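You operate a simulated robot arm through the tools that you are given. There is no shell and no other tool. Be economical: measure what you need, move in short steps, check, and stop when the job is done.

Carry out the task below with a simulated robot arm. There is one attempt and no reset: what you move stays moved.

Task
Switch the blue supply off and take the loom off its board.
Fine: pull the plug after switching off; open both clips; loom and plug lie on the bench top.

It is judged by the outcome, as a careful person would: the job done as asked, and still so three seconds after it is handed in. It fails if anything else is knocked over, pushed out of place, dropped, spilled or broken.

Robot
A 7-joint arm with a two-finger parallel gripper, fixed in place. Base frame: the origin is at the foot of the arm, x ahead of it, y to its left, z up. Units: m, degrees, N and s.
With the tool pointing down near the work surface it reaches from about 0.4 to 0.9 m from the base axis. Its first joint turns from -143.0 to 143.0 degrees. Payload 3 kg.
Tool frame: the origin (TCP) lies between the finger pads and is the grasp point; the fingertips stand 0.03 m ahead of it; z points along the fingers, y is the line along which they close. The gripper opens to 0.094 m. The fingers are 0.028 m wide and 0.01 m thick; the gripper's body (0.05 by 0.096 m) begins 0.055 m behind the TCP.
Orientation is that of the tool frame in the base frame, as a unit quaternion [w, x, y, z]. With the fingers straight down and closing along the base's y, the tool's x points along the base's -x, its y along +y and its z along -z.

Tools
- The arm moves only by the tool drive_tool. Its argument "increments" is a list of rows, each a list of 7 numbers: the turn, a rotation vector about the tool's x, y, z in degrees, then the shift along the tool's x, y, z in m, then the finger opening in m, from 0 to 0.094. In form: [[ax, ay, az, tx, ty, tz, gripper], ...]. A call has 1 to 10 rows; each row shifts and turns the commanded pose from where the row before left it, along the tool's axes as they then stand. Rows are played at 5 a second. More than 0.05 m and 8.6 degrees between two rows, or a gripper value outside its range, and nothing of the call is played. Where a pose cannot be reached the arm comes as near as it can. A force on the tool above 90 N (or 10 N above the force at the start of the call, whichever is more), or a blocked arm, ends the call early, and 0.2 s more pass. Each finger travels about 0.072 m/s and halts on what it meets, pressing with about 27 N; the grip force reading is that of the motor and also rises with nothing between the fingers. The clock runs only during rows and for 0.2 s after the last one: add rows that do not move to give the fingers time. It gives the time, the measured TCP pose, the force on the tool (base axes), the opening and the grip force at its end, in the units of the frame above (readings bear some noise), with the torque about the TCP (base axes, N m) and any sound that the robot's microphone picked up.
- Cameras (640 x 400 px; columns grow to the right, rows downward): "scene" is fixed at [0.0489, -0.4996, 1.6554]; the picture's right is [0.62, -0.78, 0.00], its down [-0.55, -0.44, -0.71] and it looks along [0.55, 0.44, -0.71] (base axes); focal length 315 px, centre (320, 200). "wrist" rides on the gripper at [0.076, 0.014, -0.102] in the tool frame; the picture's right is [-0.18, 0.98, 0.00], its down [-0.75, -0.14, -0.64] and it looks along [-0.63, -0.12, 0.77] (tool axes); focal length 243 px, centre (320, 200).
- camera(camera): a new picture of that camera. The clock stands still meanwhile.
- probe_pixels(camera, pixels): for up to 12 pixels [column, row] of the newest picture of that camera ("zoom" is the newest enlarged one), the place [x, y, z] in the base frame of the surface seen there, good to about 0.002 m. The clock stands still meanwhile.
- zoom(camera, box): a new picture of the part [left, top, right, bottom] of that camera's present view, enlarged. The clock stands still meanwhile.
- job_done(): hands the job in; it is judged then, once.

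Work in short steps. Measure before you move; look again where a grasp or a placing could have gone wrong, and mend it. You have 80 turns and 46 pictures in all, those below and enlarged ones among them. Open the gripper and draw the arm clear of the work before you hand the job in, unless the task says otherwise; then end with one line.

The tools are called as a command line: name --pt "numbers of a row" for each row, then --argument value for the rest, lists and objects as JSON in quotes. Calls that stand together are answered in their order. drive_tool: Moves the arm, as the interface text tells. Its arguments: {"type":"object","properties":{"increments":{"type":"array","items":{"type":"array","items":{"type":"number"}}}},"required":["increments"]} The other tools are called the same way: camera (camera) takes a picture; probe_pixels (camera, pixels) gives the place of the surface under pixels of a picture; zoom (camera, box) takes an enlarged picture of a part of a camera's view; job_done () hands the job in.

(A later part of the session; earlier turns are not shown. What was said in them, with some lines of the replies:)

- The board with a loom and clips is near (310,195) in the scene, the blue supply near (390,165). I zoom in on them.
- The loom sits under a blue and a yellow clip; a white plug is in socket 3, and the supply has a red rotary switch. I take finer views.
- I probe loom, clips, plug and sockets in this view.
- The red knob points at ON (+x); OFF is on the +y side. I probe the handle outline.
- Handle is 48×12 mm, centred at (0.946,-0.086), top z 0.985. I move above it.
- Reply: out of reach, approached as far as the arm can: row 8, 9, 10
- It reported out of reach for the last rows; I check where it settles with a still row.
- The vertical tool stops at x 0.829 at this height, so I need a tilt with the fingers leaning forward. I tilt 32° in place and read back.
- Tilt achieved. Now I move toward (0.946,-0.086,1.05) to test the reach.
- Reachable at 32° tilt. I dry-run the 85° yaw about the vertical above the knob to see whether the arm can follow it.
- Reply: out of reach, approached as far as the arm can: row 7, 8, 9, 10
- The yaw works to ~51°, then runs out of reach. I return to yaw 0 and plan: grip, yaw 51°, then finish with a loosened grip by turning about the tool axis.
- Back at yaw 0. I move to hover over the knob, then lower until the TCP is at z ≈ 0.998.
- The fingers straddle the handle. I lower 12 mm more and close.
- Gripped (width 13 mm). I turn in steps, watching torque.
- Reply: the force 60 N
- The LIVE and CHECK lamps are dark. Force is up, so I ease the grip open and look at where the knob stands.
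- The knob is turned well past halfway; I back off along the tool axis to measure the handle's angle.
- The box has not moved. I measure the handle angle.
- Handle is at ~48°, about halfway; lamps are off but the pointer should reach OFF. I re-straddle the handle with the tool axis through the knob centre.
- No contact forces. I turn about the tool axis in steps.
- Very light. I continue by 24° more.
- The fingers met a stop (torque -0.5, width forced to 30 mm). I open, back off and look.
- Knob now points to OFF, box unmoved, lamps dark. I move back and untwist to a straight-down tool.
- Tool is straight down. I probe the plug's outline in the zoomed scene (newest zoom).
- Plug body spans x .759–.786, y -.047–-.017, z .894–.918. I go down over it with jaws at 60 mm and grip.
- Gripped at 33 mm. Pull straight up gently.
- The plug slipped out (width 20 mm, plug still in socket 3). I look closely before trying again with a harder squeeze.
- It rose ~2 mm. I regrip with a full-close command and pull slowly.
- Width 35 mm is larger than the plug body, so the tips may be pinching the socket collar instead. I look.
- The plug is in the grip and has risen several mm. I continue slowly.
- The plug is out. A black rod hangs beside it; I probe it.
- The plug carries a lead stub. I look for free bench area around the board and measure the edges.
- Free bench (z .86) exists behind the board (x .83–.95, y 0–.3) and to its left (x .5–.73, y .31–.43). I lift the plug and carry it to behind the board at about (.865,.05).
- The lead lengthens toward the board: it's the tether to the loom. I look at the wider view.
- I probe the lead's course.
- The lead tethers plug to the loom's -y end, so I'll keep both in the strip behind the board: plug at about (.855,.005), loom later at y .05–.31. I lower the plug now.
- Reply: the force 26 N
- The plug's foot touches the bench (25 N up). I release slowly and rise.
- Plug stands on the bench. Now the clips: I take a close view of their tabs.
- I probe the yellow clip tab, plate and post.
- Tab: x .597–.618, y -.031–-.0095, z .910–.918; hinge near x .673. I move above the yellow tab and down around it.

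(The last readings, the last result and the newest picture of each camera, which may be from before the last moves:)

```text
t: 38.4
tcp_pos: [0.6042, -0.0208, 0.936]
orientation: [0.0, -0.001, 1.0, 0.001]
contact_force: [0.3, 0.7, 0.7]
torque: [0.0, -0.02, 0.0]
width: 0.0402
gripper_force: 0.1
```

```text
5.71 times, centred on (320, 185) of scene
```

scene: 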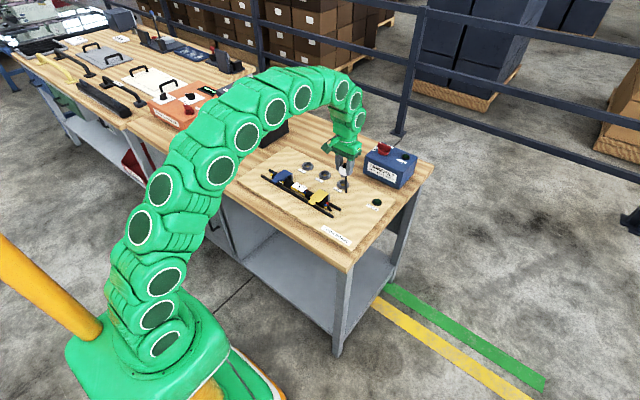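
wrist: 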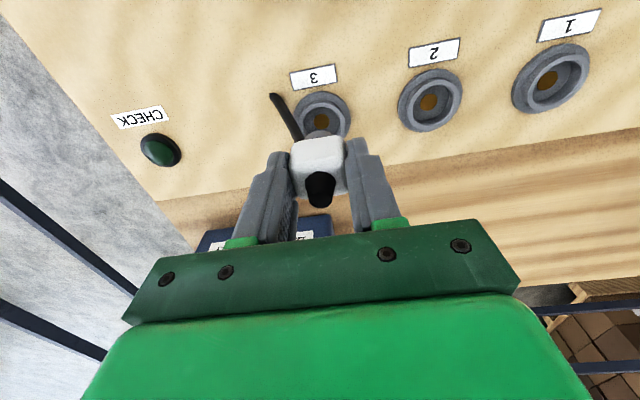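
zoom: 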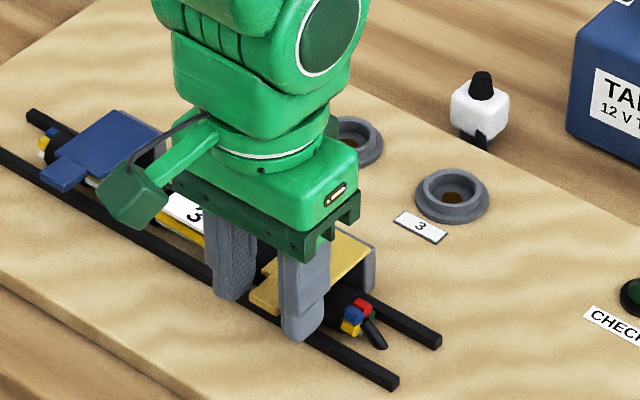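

Well placed. I close on the tab and lift along the hinge arc to 30°.

drive_tool --pt "0 0 0 0 0 0 0.02" --pt "0 0 0 0 0 0 0.0" --pt "0 0 0 0 0 0 0.0" --pt "0 0 0 -0.0005 0 -0.008 0.0" --pt "0 0 0 -0.0018 0 -0.0093 0.0" --pt "0 0 0 -0.0027 0 -0.0085 0.0" --pt "0 0 0 -0.004 0 -0.0077 0.0"

zoom --camera "scene" --box '[270, 150, 370, 220]'

```text
t: 40.0
tcp_pos: [0.6108, -0.0208, 0.97]
orientation: [-0.001, 0.0, 1.0, 0.002]
contact_force: [-33.3, 50.2, -7.3]
torque: [1.22, 2.28, -0.14]
width: 0.022
gripper_force: 45.1
```

```text
5.71 times, centred on (320, 185) of scene
```

zoom: 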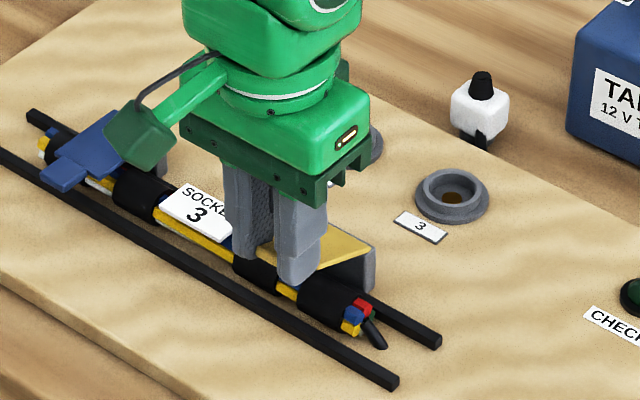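

The clip is opening. I follow the arc while tilting the tool with the tab, shifting 2 mm in +y to relieve the side force.

drive_tool --pt "0 4 0 0 0.002 0 0.0" --pt "0 8 0 -0.0108 0.0 -0.01 0.0" --pt "0 8 0 -0.0102 0 -0.0092 0.0" --pt "0 8 0 -0.0104 0 -0.009 0.0" --pt "0 0 0 0 0 0 0.0"

zoom --camera "scene" --box '[270, 150, 370, 220]'

```text
t: 40.6
tcp_pos: [0.6215, -0.0206, 0.9784]
orientation: [-0.081, 0.0, 0.997, 0.0]
contact_force: [-19.1, 2.9, 23.0]
torque: [-0.29, -0.01, -0.19]
width: 0.0218
gripper_force: 44.9
stopped in row 2: the force on the tool passed its limit at 105 N (the readings are from after the stop); the commanded pose is now the measured one
```

```text
5.71 times, centred on (320, 185) of scene
```

zoom: 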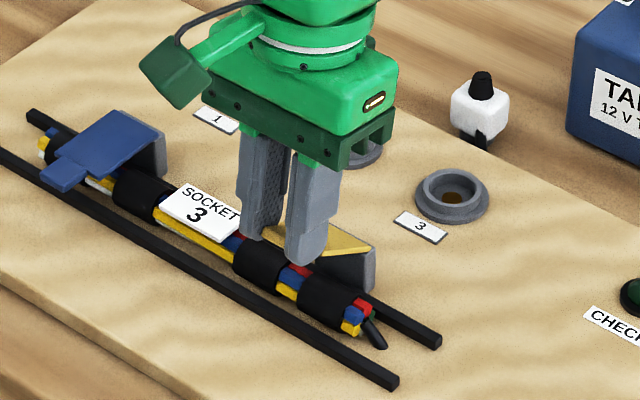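

Force spiked then relaxed. I soften the grip and continue in smaller steps.

drive_tool --pt "0 2 0 -0.002 0 -0.001 0.0205" --pt "0 4 0 -0.005 0 -0.0045 0.0205" --pt "0 4 0 -0.005 0 -0.0045 0.0205" --pt "0 4 0 -0.0052 0 -0.0045 0.0205" --pt "0 4 0 -0.0052 0 -0.0044 0.0205" --pt "0 0 0 0 0 0 0.0205"

zoom --camera "scene" --box '[270, 150, 370, 220]'

```text
t: 41.2
tcp_pos: [0.6289, -0.0195, 0.9842]
orientation: [-0.137, -0.001, 0.991, 0.0]
contact_force: [-10.0, -0.6, 21.1]
torque: [-0.24, -0.35, -0.11]
width: 0.0214
gripper_force: 45.1
stopped in row 3: the force on the tool passed its limit at 93 N (the readings are from after the stop); the commanded pose is now the measured one
```

```text
5.71 times, centred on (320, 185) of scene
```

zoom: 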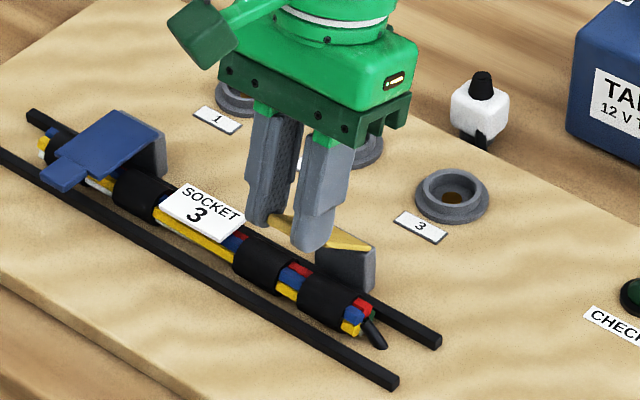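

The lid stands at ~45–50°. I open the jaws to see whether it holds there.

drive_tool --pt "0 0 0 0 0 0 0.03" --pt "0 0 0 0 0 0 0.034" --pt "0 0 0 0 0 0 0.034"

zoom --camera "scene" --box '[270, 150, 370, 220]'

```text
t: 42.0
tcp_pos: [0.6285, -0.0198, 0.9831]
orientation: [-0.138, -0.001, 0.99, 0.0]
contact_force: [-30.4, 17.1, 25.7]
torque: [0.49, 0.83, -0.24]
width: 0.0263
gripper_force: 0.1
```

```text
5.71 times, centred on (320, 185) of scene
```

zoom: 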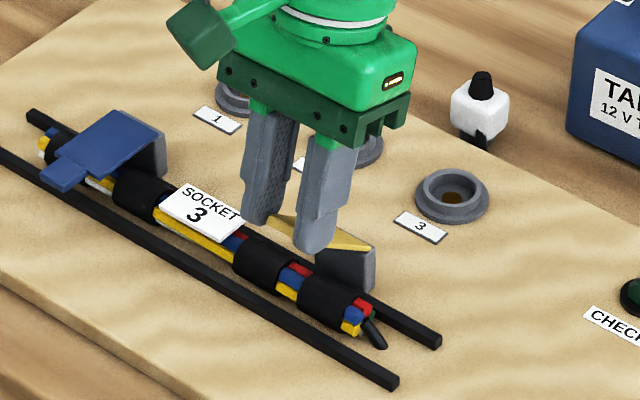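

Fingers read only 26 mm and still touch the lid. I back off a little along the tool axis and look at force.

drive_tool --pt "0 0 0 0.002 0 -0.006 0.034" --pt "0 0 0 0.002 0 -0.006 0.04" --pt "0 0 0 0 0 -0.01 0.04" --pt "0 0 0 0 0 -0.02 0.04"

zoom --camera "scene" --box '[270, 150, 370, 220]'

```text
t: 43.0
tcp_pos: [0.6367, -0.0195, 1.024]
orientation: [-0.137, -0.001, 0.991, 0.0]
contact_force: [0.3, 0.5, -0.2]
torque: [-0.01, -0.01, 0.01]
width: 0.0401
gripper_force: 0.1
```

```text
5.71 times, centred on (320, 185) of scene
```

zoom: 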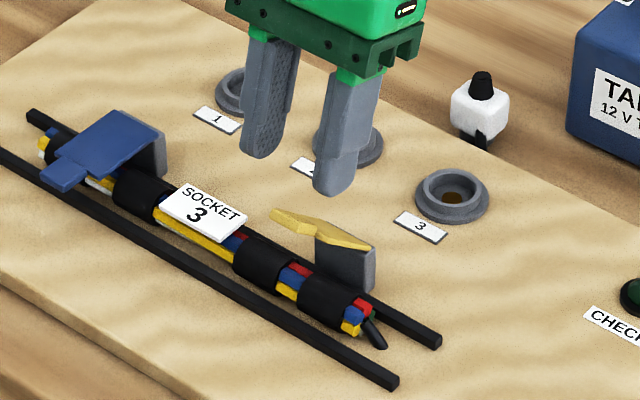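

The lid holds at ~40°. I untilt, close the fingers, go down in front of the tab and push the lid over towards +x.

drive_tool --pt "0 -7.9 0 0 0 0 0.02" --pt "0 -7.9 0 0 0 0 0.0" --pt "0 0 0 0.03 0 0 0.0" --pt "0 0 0 0.025 0 0 0.0" --pt "0 0 0 0 0 0.03 0.0" --pt "0 0 0 0 0 0.029 0.0" --pt "0 0 0 0 0 0 0.0"

drive_tool --pt "0 0 0 -0.012 0 0 0.0" --pt "0 0 0 -0.012 0 0 0.0" --pt "0 0 0 -0.012 0 0 0.0" --pt "0 0 0 -0.012 0 0 0.0" --pt "0 0 0 -0.01 0 0 0.0" --pt "0 0 0 -0.01 0 0 0.0" --pt "0 0 0 -0.01 0 0 0.0"

zoom --camera "scene" --box '[270, 150, 370, 220]'

```text
t: 44.6
tcp_pos: [0.5841, -0.0204, 0.9651]
orientation: [0.0, -0.002, 1.0, 0.0]
contact_force: [0.9, 0.4, -0.1]
torque: [0.01, 0.01, 0.0]
width: 0.0002
gripper_force: 26.3
```

```text
t: 45.3
tcp_pos: [0.6045, -0.021, 0.9683]
orientation: [-0.001, 0.0, 1.0, 0.0]
contact_force: [-35.7, 2.0, 34.2]
torque: [0.06, -0.48, 0.01]
width: 0.0
gripper_force: 27.1
stopped in row 3: the force on the tool passed its limit at 126 N (the readings are from after the stop); the commanded pose is now the measured one
```

```text
5.71 times, centred on (320, 185) of scene
```

zoom: 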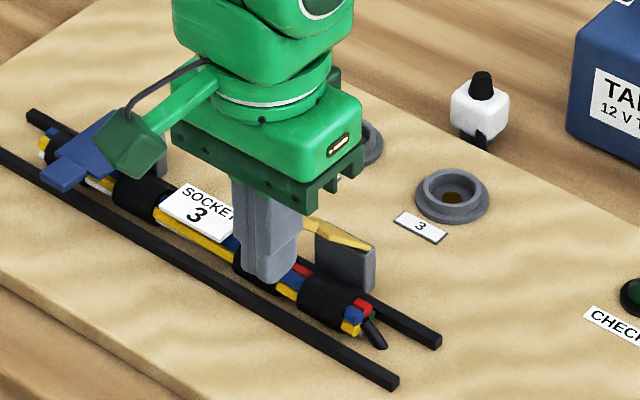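

Force jumped to 126 N with little lid motion — perhaps the lid is at its stop. I back away and measure the lid's angle.

drive_tool --pt "0 0 0 0.02 0 0 0.0" --pt "0 0 0 0.02 0 -0.03 0.0" --pt "0 0 0 0.03 0 -0.03 0.0"

zoom --camera "scene" --box '[302, 174, 342, 204]'

```text
t: 46.1
tcp_pos: [0.5359, -0.0201, 1.0274]
orientation: [-0.002, 0.0, 1.0, 0.0]
contact_force: [0.4, 2.1, 0.3]
torque: [0.02, 0.03, 0.02]
width: 0.0
gripper_force: 27.0
```

```text
13.33 times, centred on (322, 189) of scene
```

zoom: 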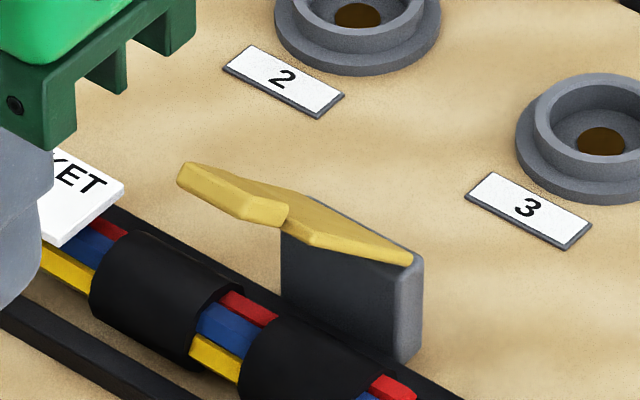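

probe_pixels --camera "zoom" --pixels '[[185, 170], [205, 195], [270, 215], [300, 230], [350, 245], [400, 260], [225, 190], [405, 285], [315, 205]]'

```text
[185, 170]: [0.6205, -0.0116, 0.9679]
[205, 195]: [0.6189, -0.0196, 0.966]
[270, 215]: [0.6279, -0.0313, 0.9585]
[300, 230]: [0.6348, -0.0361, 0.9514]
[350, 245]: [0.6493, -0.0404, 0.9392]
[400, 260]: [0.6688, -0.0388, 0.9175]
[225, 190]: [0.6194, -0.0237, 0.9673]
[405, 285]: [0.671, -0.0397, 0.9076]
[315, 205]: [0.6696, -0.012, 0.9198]
```

The lid stands at 46°, and a vertical finger pushing horizontally jams by friction. I'll lean the tool 44° so the closed fingers lie parallel under the lid, then swing both about the hinge.

drive_tool --pt "0 -8 0 0 0 0 0.0" --pt "0 -8 0 0 0 0 0.0" --pt "0 -8 0 0 0 0 0.0" --pt "0 -8 0 0 0 0 0.0" --pt "0 -8 0 0 0 0 0.0" --pt "0 -4 0 0.008 0 0.013 0.0" --pt "0 0 0 0 0 0.03 0.0" --pt "0 0 0 0 0 0.03 0.0" --pt "0 0 0 0 0 0.02 0.0" --pt "0 0 0 0 0 0.01 0.0"

zoom --camera "scene" --box '[270, 150, 370, 220]'

```text
t: 47.9
tcp_pos: [0.6101, -0.0222, 1.001]
orientation: [0.379, 0.0, 0.925, 0.002]
contact_force: [-56.7, 3.5, 59.6]
torque: [0.07, 0.79, 0.04]
width: 0.0003
gripper_force: 27.3
out of reach, approached as far as the arm can: row 5, 6
stopped in row 9: the force on the tool passed its limit at 294 N (the readings are from after the stop); the commanded pose is now the measured one
```

```text
5.71 times, centred on (320, 185) of scene
```

zoom: 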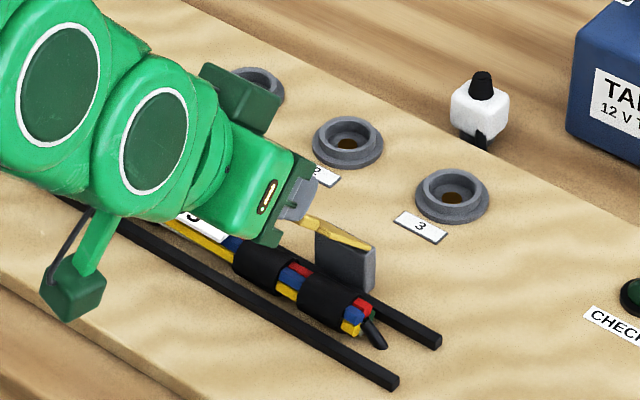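

The lean was out of reach so near the base, and the tip hit the tab end. I retreat, reduce the lean to 25° and check.

drive_tool --pt "0 0 0 0 0 -0.015 0.0" --pt "0 0 0 0 0 -0.015 0.0" --pt "0 6.5 0 0 0 0 0.0" --pt "0 6.5 0 0 0 0 0.0" --pt "0 6.5 0 0 0 0 0.0" --pt "0 0 0 0.0213 0 -0.0099 0.0" --pt "0 0 0 0 0 0 0.0"

zoom --camera "scene" --box '[270, 150, 370, 220]'

probe_pixels --camera "zoom" --pixels '[[278, 213], [300, 230], [370, 247], [340, 238], [372, 260], [350, 228]]'

```text
t: 49.5
tcp_pos: [0.5668, -0.0232, 1.0197]
orientation: [0.213, -0.001, 0.977, 0.001]
contact_force: [0.0, 0.0, 1.0]
torque: [-0.03, -0.02, 0.03]
width: 0.0
gripper_force: 26.4
```

```text
5.71 times, centred on (320, 185) of scene
```

zoom: 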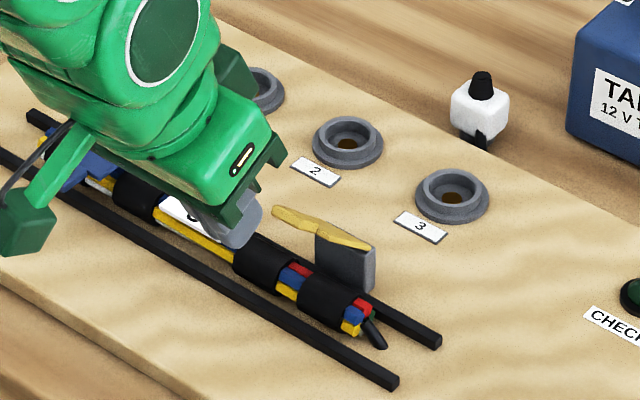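

```text
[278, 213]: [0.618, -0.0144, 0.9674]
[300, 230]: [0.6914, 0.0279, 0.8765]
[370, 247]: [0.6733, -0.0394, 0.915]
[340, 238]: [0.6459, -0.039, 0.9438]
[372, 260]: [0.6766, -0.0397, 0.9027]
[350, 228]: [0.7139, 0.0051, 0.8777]
```

The lid is intact at 45°. Pictures are scarce now, so I go by force: slip the fingers under the tab's end and swing about the hinge in 3° steps.

drive_tool --pt "0 0 0 0 0.001 0.02 0.0" --pt "0 0 0 0 0.001 0.02 0.0" --pt "0 0 0 0 0 0.015 0.0" --pt "0 0 0 0 0 0 0.0"

drive_tool --pt "0 3 0 -0.0044 0 -0.0026 0.0" --pt "0 3 0 -0.0044 0 -0.0026 0.0" --pt "0 3 0 -0.0044 0 -0.0026 0.0" --pt "0 3 0 -0.0044 0 -0.0026 0.0" --pt "0 0 0 0 0 0 0.0"

```text
t: 50.5
tcp_pos: [0.5886, -0.0212, 0.9684]
orientation: [0.214, -0.001, 0.977, 0.001]
contact_force: [-0.8, -0.1, 0.0]
torque: [-0.04, -0.03, 0.0]
width: 0.0
gripper_force: 27.5
```

```text
t: 51.7
tcp_pos: [0.6005, -0.0191, 0.9846]
orientation: [0.11, 0.0, 0.994, 0.0]
contact_force: [0.0, -0.1, -0.9]
torque: [-0.03, 0.0, 0.02]
width: 0.0
gripper_force: 26.6
```

No force so far. Continue the swing.

drive_tool --pt "0 3 0 -0.0044 0 -0.0026 0.0" --pt "0 3 0 -0.0044 0 -0.0026 0.0" --pt "0 3 0 -0.0044 0 -0.0026 0.0" --pt "0 3 0 -0.0044 0 -0.0026 0.0"

```text
t: 52.7
tcp_pos: [0.6172, -0.0208, 0.9975]
orientation: [0.006, -0.001, 1.0, 0.001]
contact_force: [-0.1, 0.2, -0.7]
torque: [0.01, -0.02, 0.01]
width: 0.0001
gripper_force: 27.1
```

I test whether probing on the old scene picture reflects the present state (free of picture cost).

probe_pixels --camera "scene" --pixels '[[322, 196], [316, 201], [321, 190], [325, 188], [328, 190], [323, 185], [330, 184], [345, 181], [344, 154]]'

```text
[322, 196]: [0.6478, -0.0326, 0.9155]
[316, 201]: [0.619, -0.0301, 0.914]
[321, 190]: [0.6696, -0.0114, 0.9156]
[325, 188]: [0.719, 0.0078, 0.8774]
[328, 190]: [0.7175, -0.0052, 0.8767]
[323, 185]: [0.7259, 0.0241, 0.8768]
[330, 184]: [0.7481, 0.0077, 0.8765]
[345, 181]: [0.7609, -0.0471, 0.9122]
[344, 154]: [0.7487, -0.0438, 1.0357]
```

The probe shows the old state, so I rely on forces: continue the swing by 27°.

drive_tool --pt "0 3 0 -0.0044 0 -0.0026 0.0" --pt "0 3 0 -0.0044 0 -0.0026 0.0" --pt "0 3 0 -0.0044 0 -0.0026 0.0" --pt "0 3 0 -0.0044 0 -0.0026 0.0" --pt "0 3 0 -0.0044 0 -0.0026 0.0" --pt "0 3 0 -0.0044 0 -0.0026 0.0" --pt "0 3 0 -0.0044 0 -0.0026 0.0" --pt "0 3 0 -0.0044 0 -0.0026 0.0" --pt "0 3 0 -0.0044 0 -0.0026 0.0"

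zoom --camera "scene" --box '[265, 145, 375, 222]'

```text
t: 54.7
tcp_pos: [0.6585, -0.0193, 1.0122]
orientation: [-0.232, -0.001, 0.973, 0.001]
contact_force: [-63.7, 1.5, 16.0]
torque: [0.1, 1.28, -0.14]
width: 0.0
gripper_force: 26.7
```

```text
5.19 times, centred on (320, 184) of scene
```

zoom: 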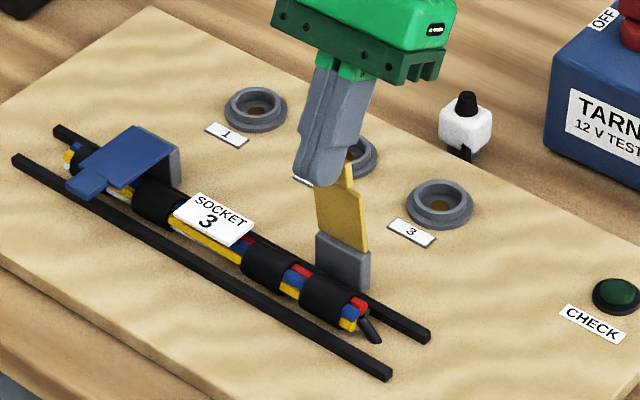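

The lid is near vertical with 64 N now resisting. I measure its angle.

probe_pixels --camera "zoom" --pixels '[[350, 180], [355, 245], [335, 210], [345, 170], [362, 248], [320, 195], [345, 240]]'

```text
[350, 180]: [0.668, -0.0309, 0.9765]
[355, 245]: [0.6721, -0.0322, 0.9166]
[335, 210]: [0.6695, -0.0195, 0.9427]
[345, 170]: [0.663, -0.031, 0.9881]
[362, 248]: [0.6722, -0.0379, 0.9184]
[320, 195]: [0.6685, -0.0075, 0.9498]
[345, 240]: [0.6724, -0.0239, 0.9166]
```

The lid stands at ~87° against its stop. I back off away from it, untilt and move above the blue tab (y ≈ .151).

drive_tool --pt "0 0 0 0.015 0 0 0.0" --pt "0 0 0 0.015 0 0 0.0" --pt "0 0 0 0 0 -0.04 0.02" --pt "0 -6.7 0 0 0 0 0.04" --pt "0 -6.7 0 0 0 0 0.04" --pt "0 -6.7 0 0 0 0 0.04" --pt "0 -6.7 0 0 0 0 0.04" --pt "0 0 0 0 0 0 0.04"

```text
t: 56.5
tcp_pos: [0.6523, -0.0192, 1.0613]
orientation: [0.004, 0.0, 1.0, 0.0]
contact_force: [0.8, -0.1, -0.7]
torque: [0.01, 0.0, 0.01]
width: 0.04
gripper_force: 0.1
```

Now over to the blue tab and down around it.

drive_tool --pt "0 0 0 0.0121 0.0425 0 0.04" --pt "0 0 0 0.0121 0.0425 0 0.04" --pt "0 0 0 0.0121 0.0425 0 0.04" --pt "0 0.4 0 0.0121 0.0428 0 0.04" --pt "0 0 0 0 0 0.045 0.04" --pt "0 0 0 0 0 0.045 0.04" --pt "0 0 0 0 0 0.025 0.04" --pt "0 0 0 0 0 0.0103 0.04" --pt "0 0 0 0 0 0 0.04"

```text
t: 58.5
tcp_pos: [0.6042, 0.1506, 0.9352]
orientation: [-0.001, -0.001, 1.0, 0.0]
contact_force: [0.5, -0.1, 0.0]
torque: [-0.03, -0.03, -0.02]
width: 0.0401
gripper_force: 0.1
```

In place with no contact. I close and read the side force for centring.

drive_tool --pt "0 0 0 0 0 0 0.03" --pt "0 0 0 0 0 0 0.02" --pt "0 0 0 0 0 0 0.02" --pt "0 0 0 0 0 0 0.02"

```text
t: 59.5
tcp_pos: [0.6046, 0.1499, 0.9359]
orientation: [0.001, -0.001, 1.0, 0.0]
contact_force: [0.6, -5.1, -0.5]
torque: [-0.12, 0.02, -0.09]
width: 0.0229
gripper_force: 2.4
```

Centred on the tab (23 mm). I squeeze and lift, rotating rigidly about the hinge.

drive_tool --pt "0 0 0 0 -0.0006 0 0.01" --pt "0 0 0 0 0 0 0.0" --pt "0 4 0 -0.0015 0 -0.0047 0.0" --pt "0 4 0 -0.0015 0 -0.0047 0.0" --pt "0 4 0 -0.0015 0 -0.0047 0.0" --pt "0 4 0 -0.0015 0 -0.0047 0.0" --pt "0 4 0 -0.0015 0 -0.0047 0.0" --pt "0 4 0 -0.0015 0 -0.0047 0.0"

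```text
t: 61.3
tcp_pos: [0.6167, 0.1489, 0.962]
orientation: [-0.208, 0.0, 0.978, 0.001]
contact_force: [23.3, -23.4, 2.2]
torque: [-0.5, -1.23, 0.01]
width: 0.0215
gripper_force: 44.9
```

Forces moderate; the tab is held. Continue to 48°.

drive_tool --pt "0 4 0 -0.0015 0.0 -0.0047 0.0" --pt "0 4 0 -0.0015 0 -0.0047 0.0" --pt "0 4 0 -0.0015 0 -0.0047 0.0" --pt "0 4 0 -0.0015 0 -0.0047 0.0" --pt "0 4 0 -0.0015 0 -0.0047 0.0" --pt "0 4 0 -0.0015 0 -0.0047 0.0"

```text
t: 62.7
tcp_pos: [0.6208, 0.1504, 0.9611]
orientation: [-0.343, -0.001, 0.939, 0.002]
contact_force: [22.8, 25.6, 3.2]
torque: [0.46, -1.28, -0.3]
width: 0.0216
gripper_force: 44.6
out of reach, approached as far as the arm can: row 4, 5, 6
```

The backward lean hit its limit around 36–40°, lid ~25–30°. I continue lifting along the arc while easing the lean back.

drive_tool --pt "0 -4 0 0.0006 0 -0.0063 0.0" --pt "0 -4 0 0.0007 0 -0.0064 0.0" --pt "0 -4 0 0.0007 0 -0.0057 0.0" --pt "0 -4 0 0.0008 0 -0.0057 0.0" --pt "0 0 0 0 0 0 0.0"

```text
t: 63.9
tcp_pos: [0.6304, 0.1494, 0.9822]
orientation: [-0.207, -0.002, 0.978, 0.003]
contact_force: [-7.3, 51.8, -17.5]
torque: [1.0, 1.36, -0.36]
width: 0.0214
gripper_force: 44.2
```

Lid ~43°, still gripped. I release, retreat along the tool axis, untilt and move to in front of it.

drive_tool --pt "0 0 0 0 0 0 0.03" --pt "0 0 0 0.001 0 -0.005 0.04" --pt "0 0 0 0.001 0 -0.015 0.04" --pt "0 0 0 0 0 -0.04 0.04" --pt "0 -8 0 0 0 0 0.04" --pt "0 -8 0 0 0 0 0.02" --pt "0 -8 0 0 0 0 0.0" --pt "0 0 0 0.044 0 0 0.0" --pt "0 0 0 0.044 0 0 0.0" --pt "0 0 0 0 0 0 0.0"

```text
t: 66.1
tcp_pos: [0.5653, 0.1479, 1.0387]
orientation: [0.001, -0.001, 1.0, 0.001]
contact_force: [0.3, -0.3, -0.2]
torque: [0.01, -0.01, 0.06]
width: 0.0
gripper_force: 27.4
```

Next I lean 24.6° forward and slide the closed fingers under the blue tab's end with a bit more gap.

drive_tool --pt "0 -8.2 0 0 0.0025 0 0.0" --pt "0 -8.2 0 0 0 0 0.0" --pt "0 -8.2 0 0 0 0 0.0" --pt "0 0 0 0.013 0 0 0.0" --pt "0 0 0 0 0 0.03 0.0" --pt "0 0 0 0 0 0.025 0.0" --pt "0 0 0 0 0 0.0186 0.0" --pt "0 0 0 0 0 0 0.0"

```text
t: 67.9
tcp_pos: [0.5841, 0.1489, 0.9664]
orientation: [0.212, -0.002, 0.977, 0.002]
contact_force: [0.9, 0.1, 0.9]
torque: [0.02, 0.0, 0.03]
width: 0.0
gripper_force: 27.3
```

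No contact. I start the swing.

drive_tool --pt "0 0 0 -0.004 0.001 0 0.0" --pt "0 3 0 -0.0044 0 -0.0026 0.0" --pt "0 3 0 -0.0044 0 -0.0026 0.0" --pt "0 3 0 -0.0044 0 -0.0026 0.0" --pt "0 3 0 -0.0044 0 -0.0026 0.0" --pt "0 3 0 -0.0044 0 -0.0026 0.0" --pt "0 3 0 -0.0044 0 -0.0026 0.0" --pt "0 3 0 -0.0044 0 -0.0026 0.0" --pt "0 3 0 -0.0044 0 -0.0026 0.0"

drive_tool --pt "0 3 0 -0.0044 0 -0.0026 0.0" --pt "0 3 0 -0.0044 0 -0.0026 0.0" --pt "0 3 0 -0.0044 0 -0.0026 0.0" --pt "0 3 0 -0.0044 0 -0.0026 0.0" --pt "0 3 0 -0.0044 0 -0.0026 0.0" --pt "0 3 0 -0.0044 0 -0.0026 0.0" --pt "0 3 0 -0.0044 0 -0.0026 0.0" --pt "0 3 0 -0.0044 0 -0.0026 0.0" --pt "0 3 0 -0.0044 0 -0.0026 0.0"

```text
t: 69.9
tcp_pos: [0.6161, 0.1517, 0.9965]
orientation: [0.004, -0.001, 1.0, 0.001]
contact_force: [0.8, 0.9, -0.1]
torque: [0.0, -0.02, -0.01]
width: 0.0002
gripper_force: 27.1
```

```text
t: 71.9
tcp_pos: [0.6583, 0.1511, 1.0114]
orientation: [-0.23, -0.001, 0.973, 0.001]
contact_force: [-36.4, -7.2, 12.5]
torque: [0.01, 0.73, -0.22]
width: 0.0
gripper_force: 27.3
```

Same end signature as the yellow lid (-36 N at stop). I retreat from the lid, and from the latest zoom I probe the loom's wraps and label for the grasp.

drive_tool --pt "0 0 0 0.015 0 0 0.0" --pt "0 0 0 0.015 0 0 0.0" --pt "0 0 0 0 0 -0.04 0.02" --pt "0 -6.7 0 0 0 0 0.05" --pt "0 -6.7 0 0 0 0 0.06" --pt "0 -6.7 0 0 0 0 0.06" --pt "0 -6.6 0 0 0 0 0.06" --pt "0 0 0 0 0 -0.03 0.06"

probe_pixels --camera "zoom" --pixels '[[145, 185], [160, 205], [150, 215], [175, 210], [248, 248], [265, 262], [285, 265], [258, 275], [180, 208], [252, 225], [220, 245], [205, 198]]'

```text
t: 73.7
tcp_pos: [0.6488, 0.154, 1.0897]
orientation: [0.003, -0.001, 1.0, 0.001]
contact_force: [0.3, -0.3, 0.3]
torque: [0.01, -0.01, -0.02]
width: 0.0598
gripper_force: 0.0
```

```text
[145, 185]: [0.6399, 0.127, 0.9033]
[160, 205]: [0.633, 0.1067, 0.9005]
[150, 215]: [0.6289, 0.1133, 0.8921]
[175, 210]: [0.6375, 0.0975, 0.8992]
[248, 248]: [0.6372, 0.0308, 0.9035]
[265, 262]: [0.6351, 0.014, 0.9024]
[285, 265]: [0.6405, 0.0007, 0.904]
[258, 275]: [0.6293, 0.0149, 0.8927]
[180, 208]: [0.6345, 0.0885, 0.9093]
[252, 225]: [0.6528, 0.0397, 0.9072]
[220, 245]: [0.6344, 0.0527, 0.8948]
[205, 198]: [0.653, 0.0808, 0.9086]
```

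The loom's wrap at y .097–.127 is clear of both raised lids. I yaw the tool 90° above (.640,.108) so the jaws close across the loom.

drive_tool --pt "0 0 0 0.0088 -0.046 0 0.05" --pt "0 0 -8.2 0 0 0 0.05" --pt "0 0 -8.2 0 0 0 0.05" --pt "0 0 -8.2 0 0 0 0.05" --pt "0 0 -8.2 0 0 0 0.05" --pt "0 0 -8.2 0 0 0 0.05" --pt "0 0 -8.2 0 0 0 0.05" --pt "0 0 -8.2 0 0 0 0.05" --pt "0 0 -8.2 0 0 0 0.05" --pt "0 0 -8.2 0 0 0 0.05"

drive_tool --pt "0 0 -8.1 0 0 0 0.05" --pt "0 0 -8.1 0 0 0 0.05" --pt "0 0 0 0 0 0 0.05"

```text
t: 75.9
tcp_pos: [0.6409, 0.1048, 1.0904]
orientation: [0.002, -0.603, 0.798, -0.001]
contact_force: [0.0, -0.1, 0.3]
torque: [0.0, 0.01, 0.0]
width: 0.0498
gripper_force: 0.1
```

```text
t: 76.7
tcp_pos: [0.6416, 0.1047, 1.0901]
orientation: [-0.002, 0.708, -0.706, 0.001]
contact_force: [-0.1, 0.0, -0.9]
torque: [0.02, 0.0, -0.01]
width: 0.0501
gripper_force: 0.0
```

Aligned. I descend to z ≈ .919 around the wrap.

drive_tool --pt "0 0 0 -0.003 0.001 0.045 0.05" --pt "0 0 0 0 0 0.045 0.05" --pt "0 0 0 0 0 0.04 0.05" --pt "0 0 0 0 0 0.025 0.05" --pt "0 0 0 0 0 0.016 0.05" --pt "0 0 0 0 0 0 0.05"

```text
t: 78.1
tcp_pos: [0.6432, 0.1096, 0.9181]
orientation: [-0.003, 0.708, -0.707, 0.002]
contact_force: [0.1, -0.4, 0.5]
torque: [0.02, -0.02, -0.02]
width: 0.0502
gripper_force: 0.0
```

No contact. I centre 3 mm in -x and close.

drive_tool --pt "0 0 0 0 0.003 0 0.04" --pt "0 0 0 0 0 0 0.025" --pt "0 0 0 0 0 0 0.0" --pt "0 0 0 0 0 0 0.0" --pt "0 0 0 0 0 0 0.0"

```text
t: 79.3
tcp_pos: [0.639, 0.1088, 0.9185]
orientation: [-0.003, 0.708, -0.706, 0.002]
contact_force: [11.7, -0.1, 0.0]
torque: [-0.02, -0.35, -0.11]
width: 0.0262
gripper_force: 26.9
```

Gripped at 26 mm. I lift gently straight up.

drive_tool --pt "0 0 0 0 -0.001 -0.004 0.0" --pt "0 0 0 0 0 -0.006 0.0" --pt "0 0 0 0 0 -0.01 0.0" --pt "0 0 0 0 0 -0.01 0.0" --pt "0 0 0 0 0 0 0.0"

```text
t: 80.5
tcp_pos: [0.6403, 0.1077, 0.9498]
orientation: [-0.003, 0.708, -0.706, 0.001]
contact_force: [-0.8, -0.2, -1.7]
torque: [0.07, 0.02, -0.01]
width: 0.0266
gripper_force: 27.0
```

Held (weight ≈1.5 N). I lift above the raised lids and take one look.

drive_tool --pt "0 0 0 0 0 -0.03 0.0" --pt "0 0 0 0 0 -0.04 0.0" --pt "0 0 0 0 0 -0.04 0.0" --pt "0 0 0 0 0 0 0.0"

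zoom --camera "scene" --box '[230, 110, 410, 235]'

```text
t: 81.5
tcp_pos: [0.6398, 0.1098, 1.0605]
orientation: [-0.002, 0.707, -0.707, 0.001]
contact_force: [-0.1, -0.4, -2.2]
torque: [0.08, 0.01, 0.03]
width: 0.0265
gripper_force: 27.1
```

```text
3.20 times, centred on (320, 172) of scene
```

zoom: 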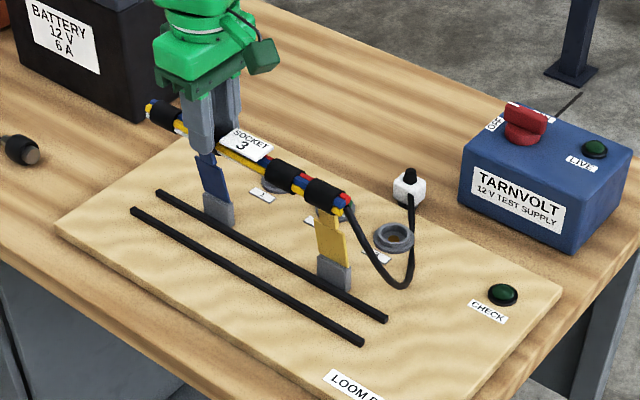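

Both lids stand open and the loom hangs level with its lead draped to the plug. I probe the battery and plug positions for the placing spot.

probe_pixels --camera "zoom" --pixels '[[140, 110], [110, 118], [145, 60], [300, 115], [350, 140], [395, 190], [420, 190], [470, 140], [240, 75], [150, 105], [345, 205], [400, 205]]'

```text
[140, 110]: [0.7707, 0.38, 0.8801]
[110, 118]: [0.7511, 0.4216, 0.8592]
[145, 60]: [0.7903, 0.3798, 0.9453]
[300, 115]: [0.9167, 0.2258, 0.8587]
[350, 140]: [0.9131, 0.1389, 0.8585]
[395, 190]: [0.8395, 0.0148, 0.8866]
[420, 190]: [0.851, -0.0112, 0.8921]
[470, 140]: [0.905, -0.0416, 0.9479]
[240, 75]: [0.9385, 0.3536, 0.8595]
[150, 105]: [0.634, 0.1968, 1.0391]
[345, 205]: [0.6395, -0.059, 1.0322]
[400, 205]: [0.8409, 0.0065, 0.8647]
```

Target: loom at x .862, y .045–.302. I move +y, then +x, lowering once past the lids.

drive_tool --pt "0 0 0 -0.035 0 0 0.0" --pt "0 0 0 -0.035 0 0 0.0" --pt "0 0 0 -0.035 0 0 0.0" --pt "0 0 0 0 -0.045 0 0.0" --pt "0 0 0 0 -0.045 0 0.0" --pt "0 0 0 0 -0.04 0.025 0.0" --pt "0 0 0 0 -0.03 0.035 0.0" --pt "0 0 0 0 -0.03 0.025 0.0" --pt "0 0 0 0 -0.032 0 0.0" --pt "0 0 0 0 0 0 0.0"

```text
t: 83.7
tcp_pos: [0.8632, 0.2149, 0.9752]
orientation: [-0.003, 0.708, -0.706, 0.001]
contact_force: [0.3, -0.2, -1.6]
torque: [0.07, -0.01, 0.01]
width: 0.0265
gripper_force: 26.9
```

Reached. I lower toward bench contact (expected TCP ≈ .90).

drive_tool --pt "0 0 0 0 0 0.03 0.0" --pt "0 0 0 0 0 0.025 0.0" --pt "0 0 0 0 0 0.01 0.0" --pt "0 0 0 0 0 0.005 0.0" --pt "0 0 0 0 0 0.003 0.0" --pt "0 0 0 0 0 0 0.0"

```text
t: 85.1
tcp_pos: [0.8618, 0.2139, 0.9033]
orientation: [-0.002, 0.708, -0.707, 0.001]
contact_force: [-0.4, -0.7, -2.4]
torque: [0.06, 0.03, 0.01]
width: 0.0266
gripper_force: 27.0
```

drive_tool --pt "0 0 0 0 0 0.0015 0.0" --pt "0 0 0 0 0 0.0015 0.0" --pt "0 0 0 0 0 0.0015 0.0" --pt "0 0 0 0 0 0 0.0"

```text
t: 86.1
tcp_pos: [0.8606, 0.2141, 0.8997]
orientation: [-0.006, 0.708, -0.707, 0.002]
contact_force: [1.5, 4.1, 39.9]
torque: [0.07, 0.16, 0.02]
width: 0.0263
gripper_force: 27.1
```

Touched down at .8997. I relieve, open slightly and rise.

drive_tool --pt "0 0 0 0 0 -0.001 0.0" --pt "0 0 0 0 0 0 0.03" --pt "0 0 0 0 0 0 0.038" --pt "0 0 0 0 0 0 0.04" --pt "0 0 0 0 0 -0.015 0.04" --pt "0 0 0 0 0 -0.03 0.04" --pt "0 0 0 0 0 -0.04 0.04" --pt "0 0 0 0 0 -0.03 0.04"

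```text
t: 87.9
tcp_pos: [0.8586, 0.2143, 1.0141]
orientation: [-0.003, 0.708, -0.706, 0.001]
contact_force: [0.7, 0.1, -0.1]
torque: [0.05, 0.01, 0.0]
width: 0.04
gripper_force: 0.1
```

Released. I draw the arm back and up, clear of the lids, then look once.

drive_tool --pt "0 0 0 0 0 -0.045 0.04" --pt "0 0 0 0 0.03 -0.035 0.06" --pt "0 0 0 0 0.045 -0.02 0.06" --pt "0 0 0 0 0.045 -0.02 0.06" --pt "0 0 0 -0.01 0.045 -0.02 0.06" --pt "0 0 0 -0.01 0.045 -0.01 0.06" --pt "0 0 0 0 0.04 0 0.06" --pt "0 0 0 0 0 0 0.06"

zoom --camera "scene" --box '[230, 110, 430, 250]'

```text
refused: row 5 steps farther than a row can; nothing moved
```

```text
2.86 times, centred on (330, 180) of scene
```

zoom: 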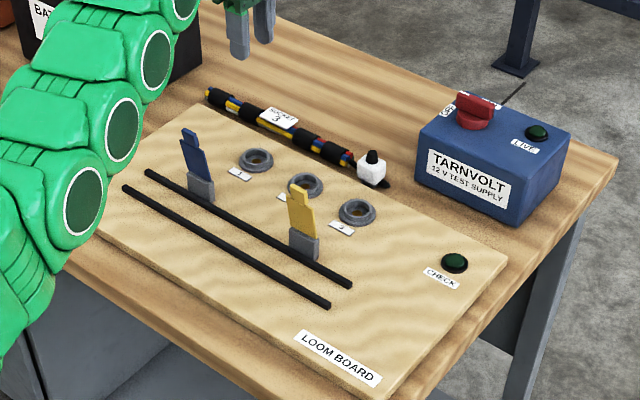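

The move was refused, but the picture shows everything in place: loom and plug behind the board, lids open, lamps dark. I verify heights and retreat with shorter rows.

probe_pixels --camera "zoom" --pixels '[[215, 97], [278, 118], [345, 157], [372, 170], [372, 156], [225, 115], [300, 155], [385, 184], [188, 135], [296, 190]]'

drive_tool --pt "0 0 0 0 0 -0.045 0.04" --pt "0 0 0 0 0.03 -0.035 0.06" --pt "0 0 0 0 0.04 -0.02 0.06" --pt "0 0 0 0 0.04 -0.02 0.06" --pt "0 0 0 0 0.04 -0.02 0.06" --pt "0 0 0 0 0.04 -0.01 0.06" --pt "0 0 0 0 0.04 0 0.06" --pt "0 0 0 0 0 0 0.06"

```text
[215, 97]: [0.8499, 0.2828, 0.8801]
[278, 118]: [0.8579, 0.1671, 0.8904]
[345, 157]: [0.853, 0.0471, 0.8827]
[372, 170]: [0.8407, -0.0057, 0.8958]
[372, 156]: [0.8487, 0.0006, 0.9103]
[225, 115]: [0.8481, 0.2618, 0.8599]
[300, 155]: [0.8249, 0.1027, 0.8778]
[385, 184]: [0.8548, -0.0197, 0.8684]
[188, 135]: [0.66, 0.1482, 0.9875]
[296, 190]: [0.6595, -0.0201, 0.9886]
```

```text
t: 89.7
tcp_pos: [0.6169, 0.2044, 1.141]
orientation: [-0.004, 0.708, -0.706, 0.002]
contact_force: [0.3, 0.6, -0.7]
torque: [-0.02, 0.04, -0.01]
width: 0.0599
gripper_force: 0.0
out of reach, approached as far as the arm can: row 1
5 turns are left
```

Loom (top z .88) and plug both rest on the bench behind the board edge (x ≈ .827), both lids are upright, the switch is OFF, and the arm is clear. I hand it in.

job_done

```text
The job is handed in.
```

The blue supply is switched off and its plug was pulled afterwards. Both clips are open, and the loom and plug lie on the bench top behind the board. While I was opening the yellow clip, the fingers hit its lid at up to 294 N. It showed no visible damage and still opened fully.
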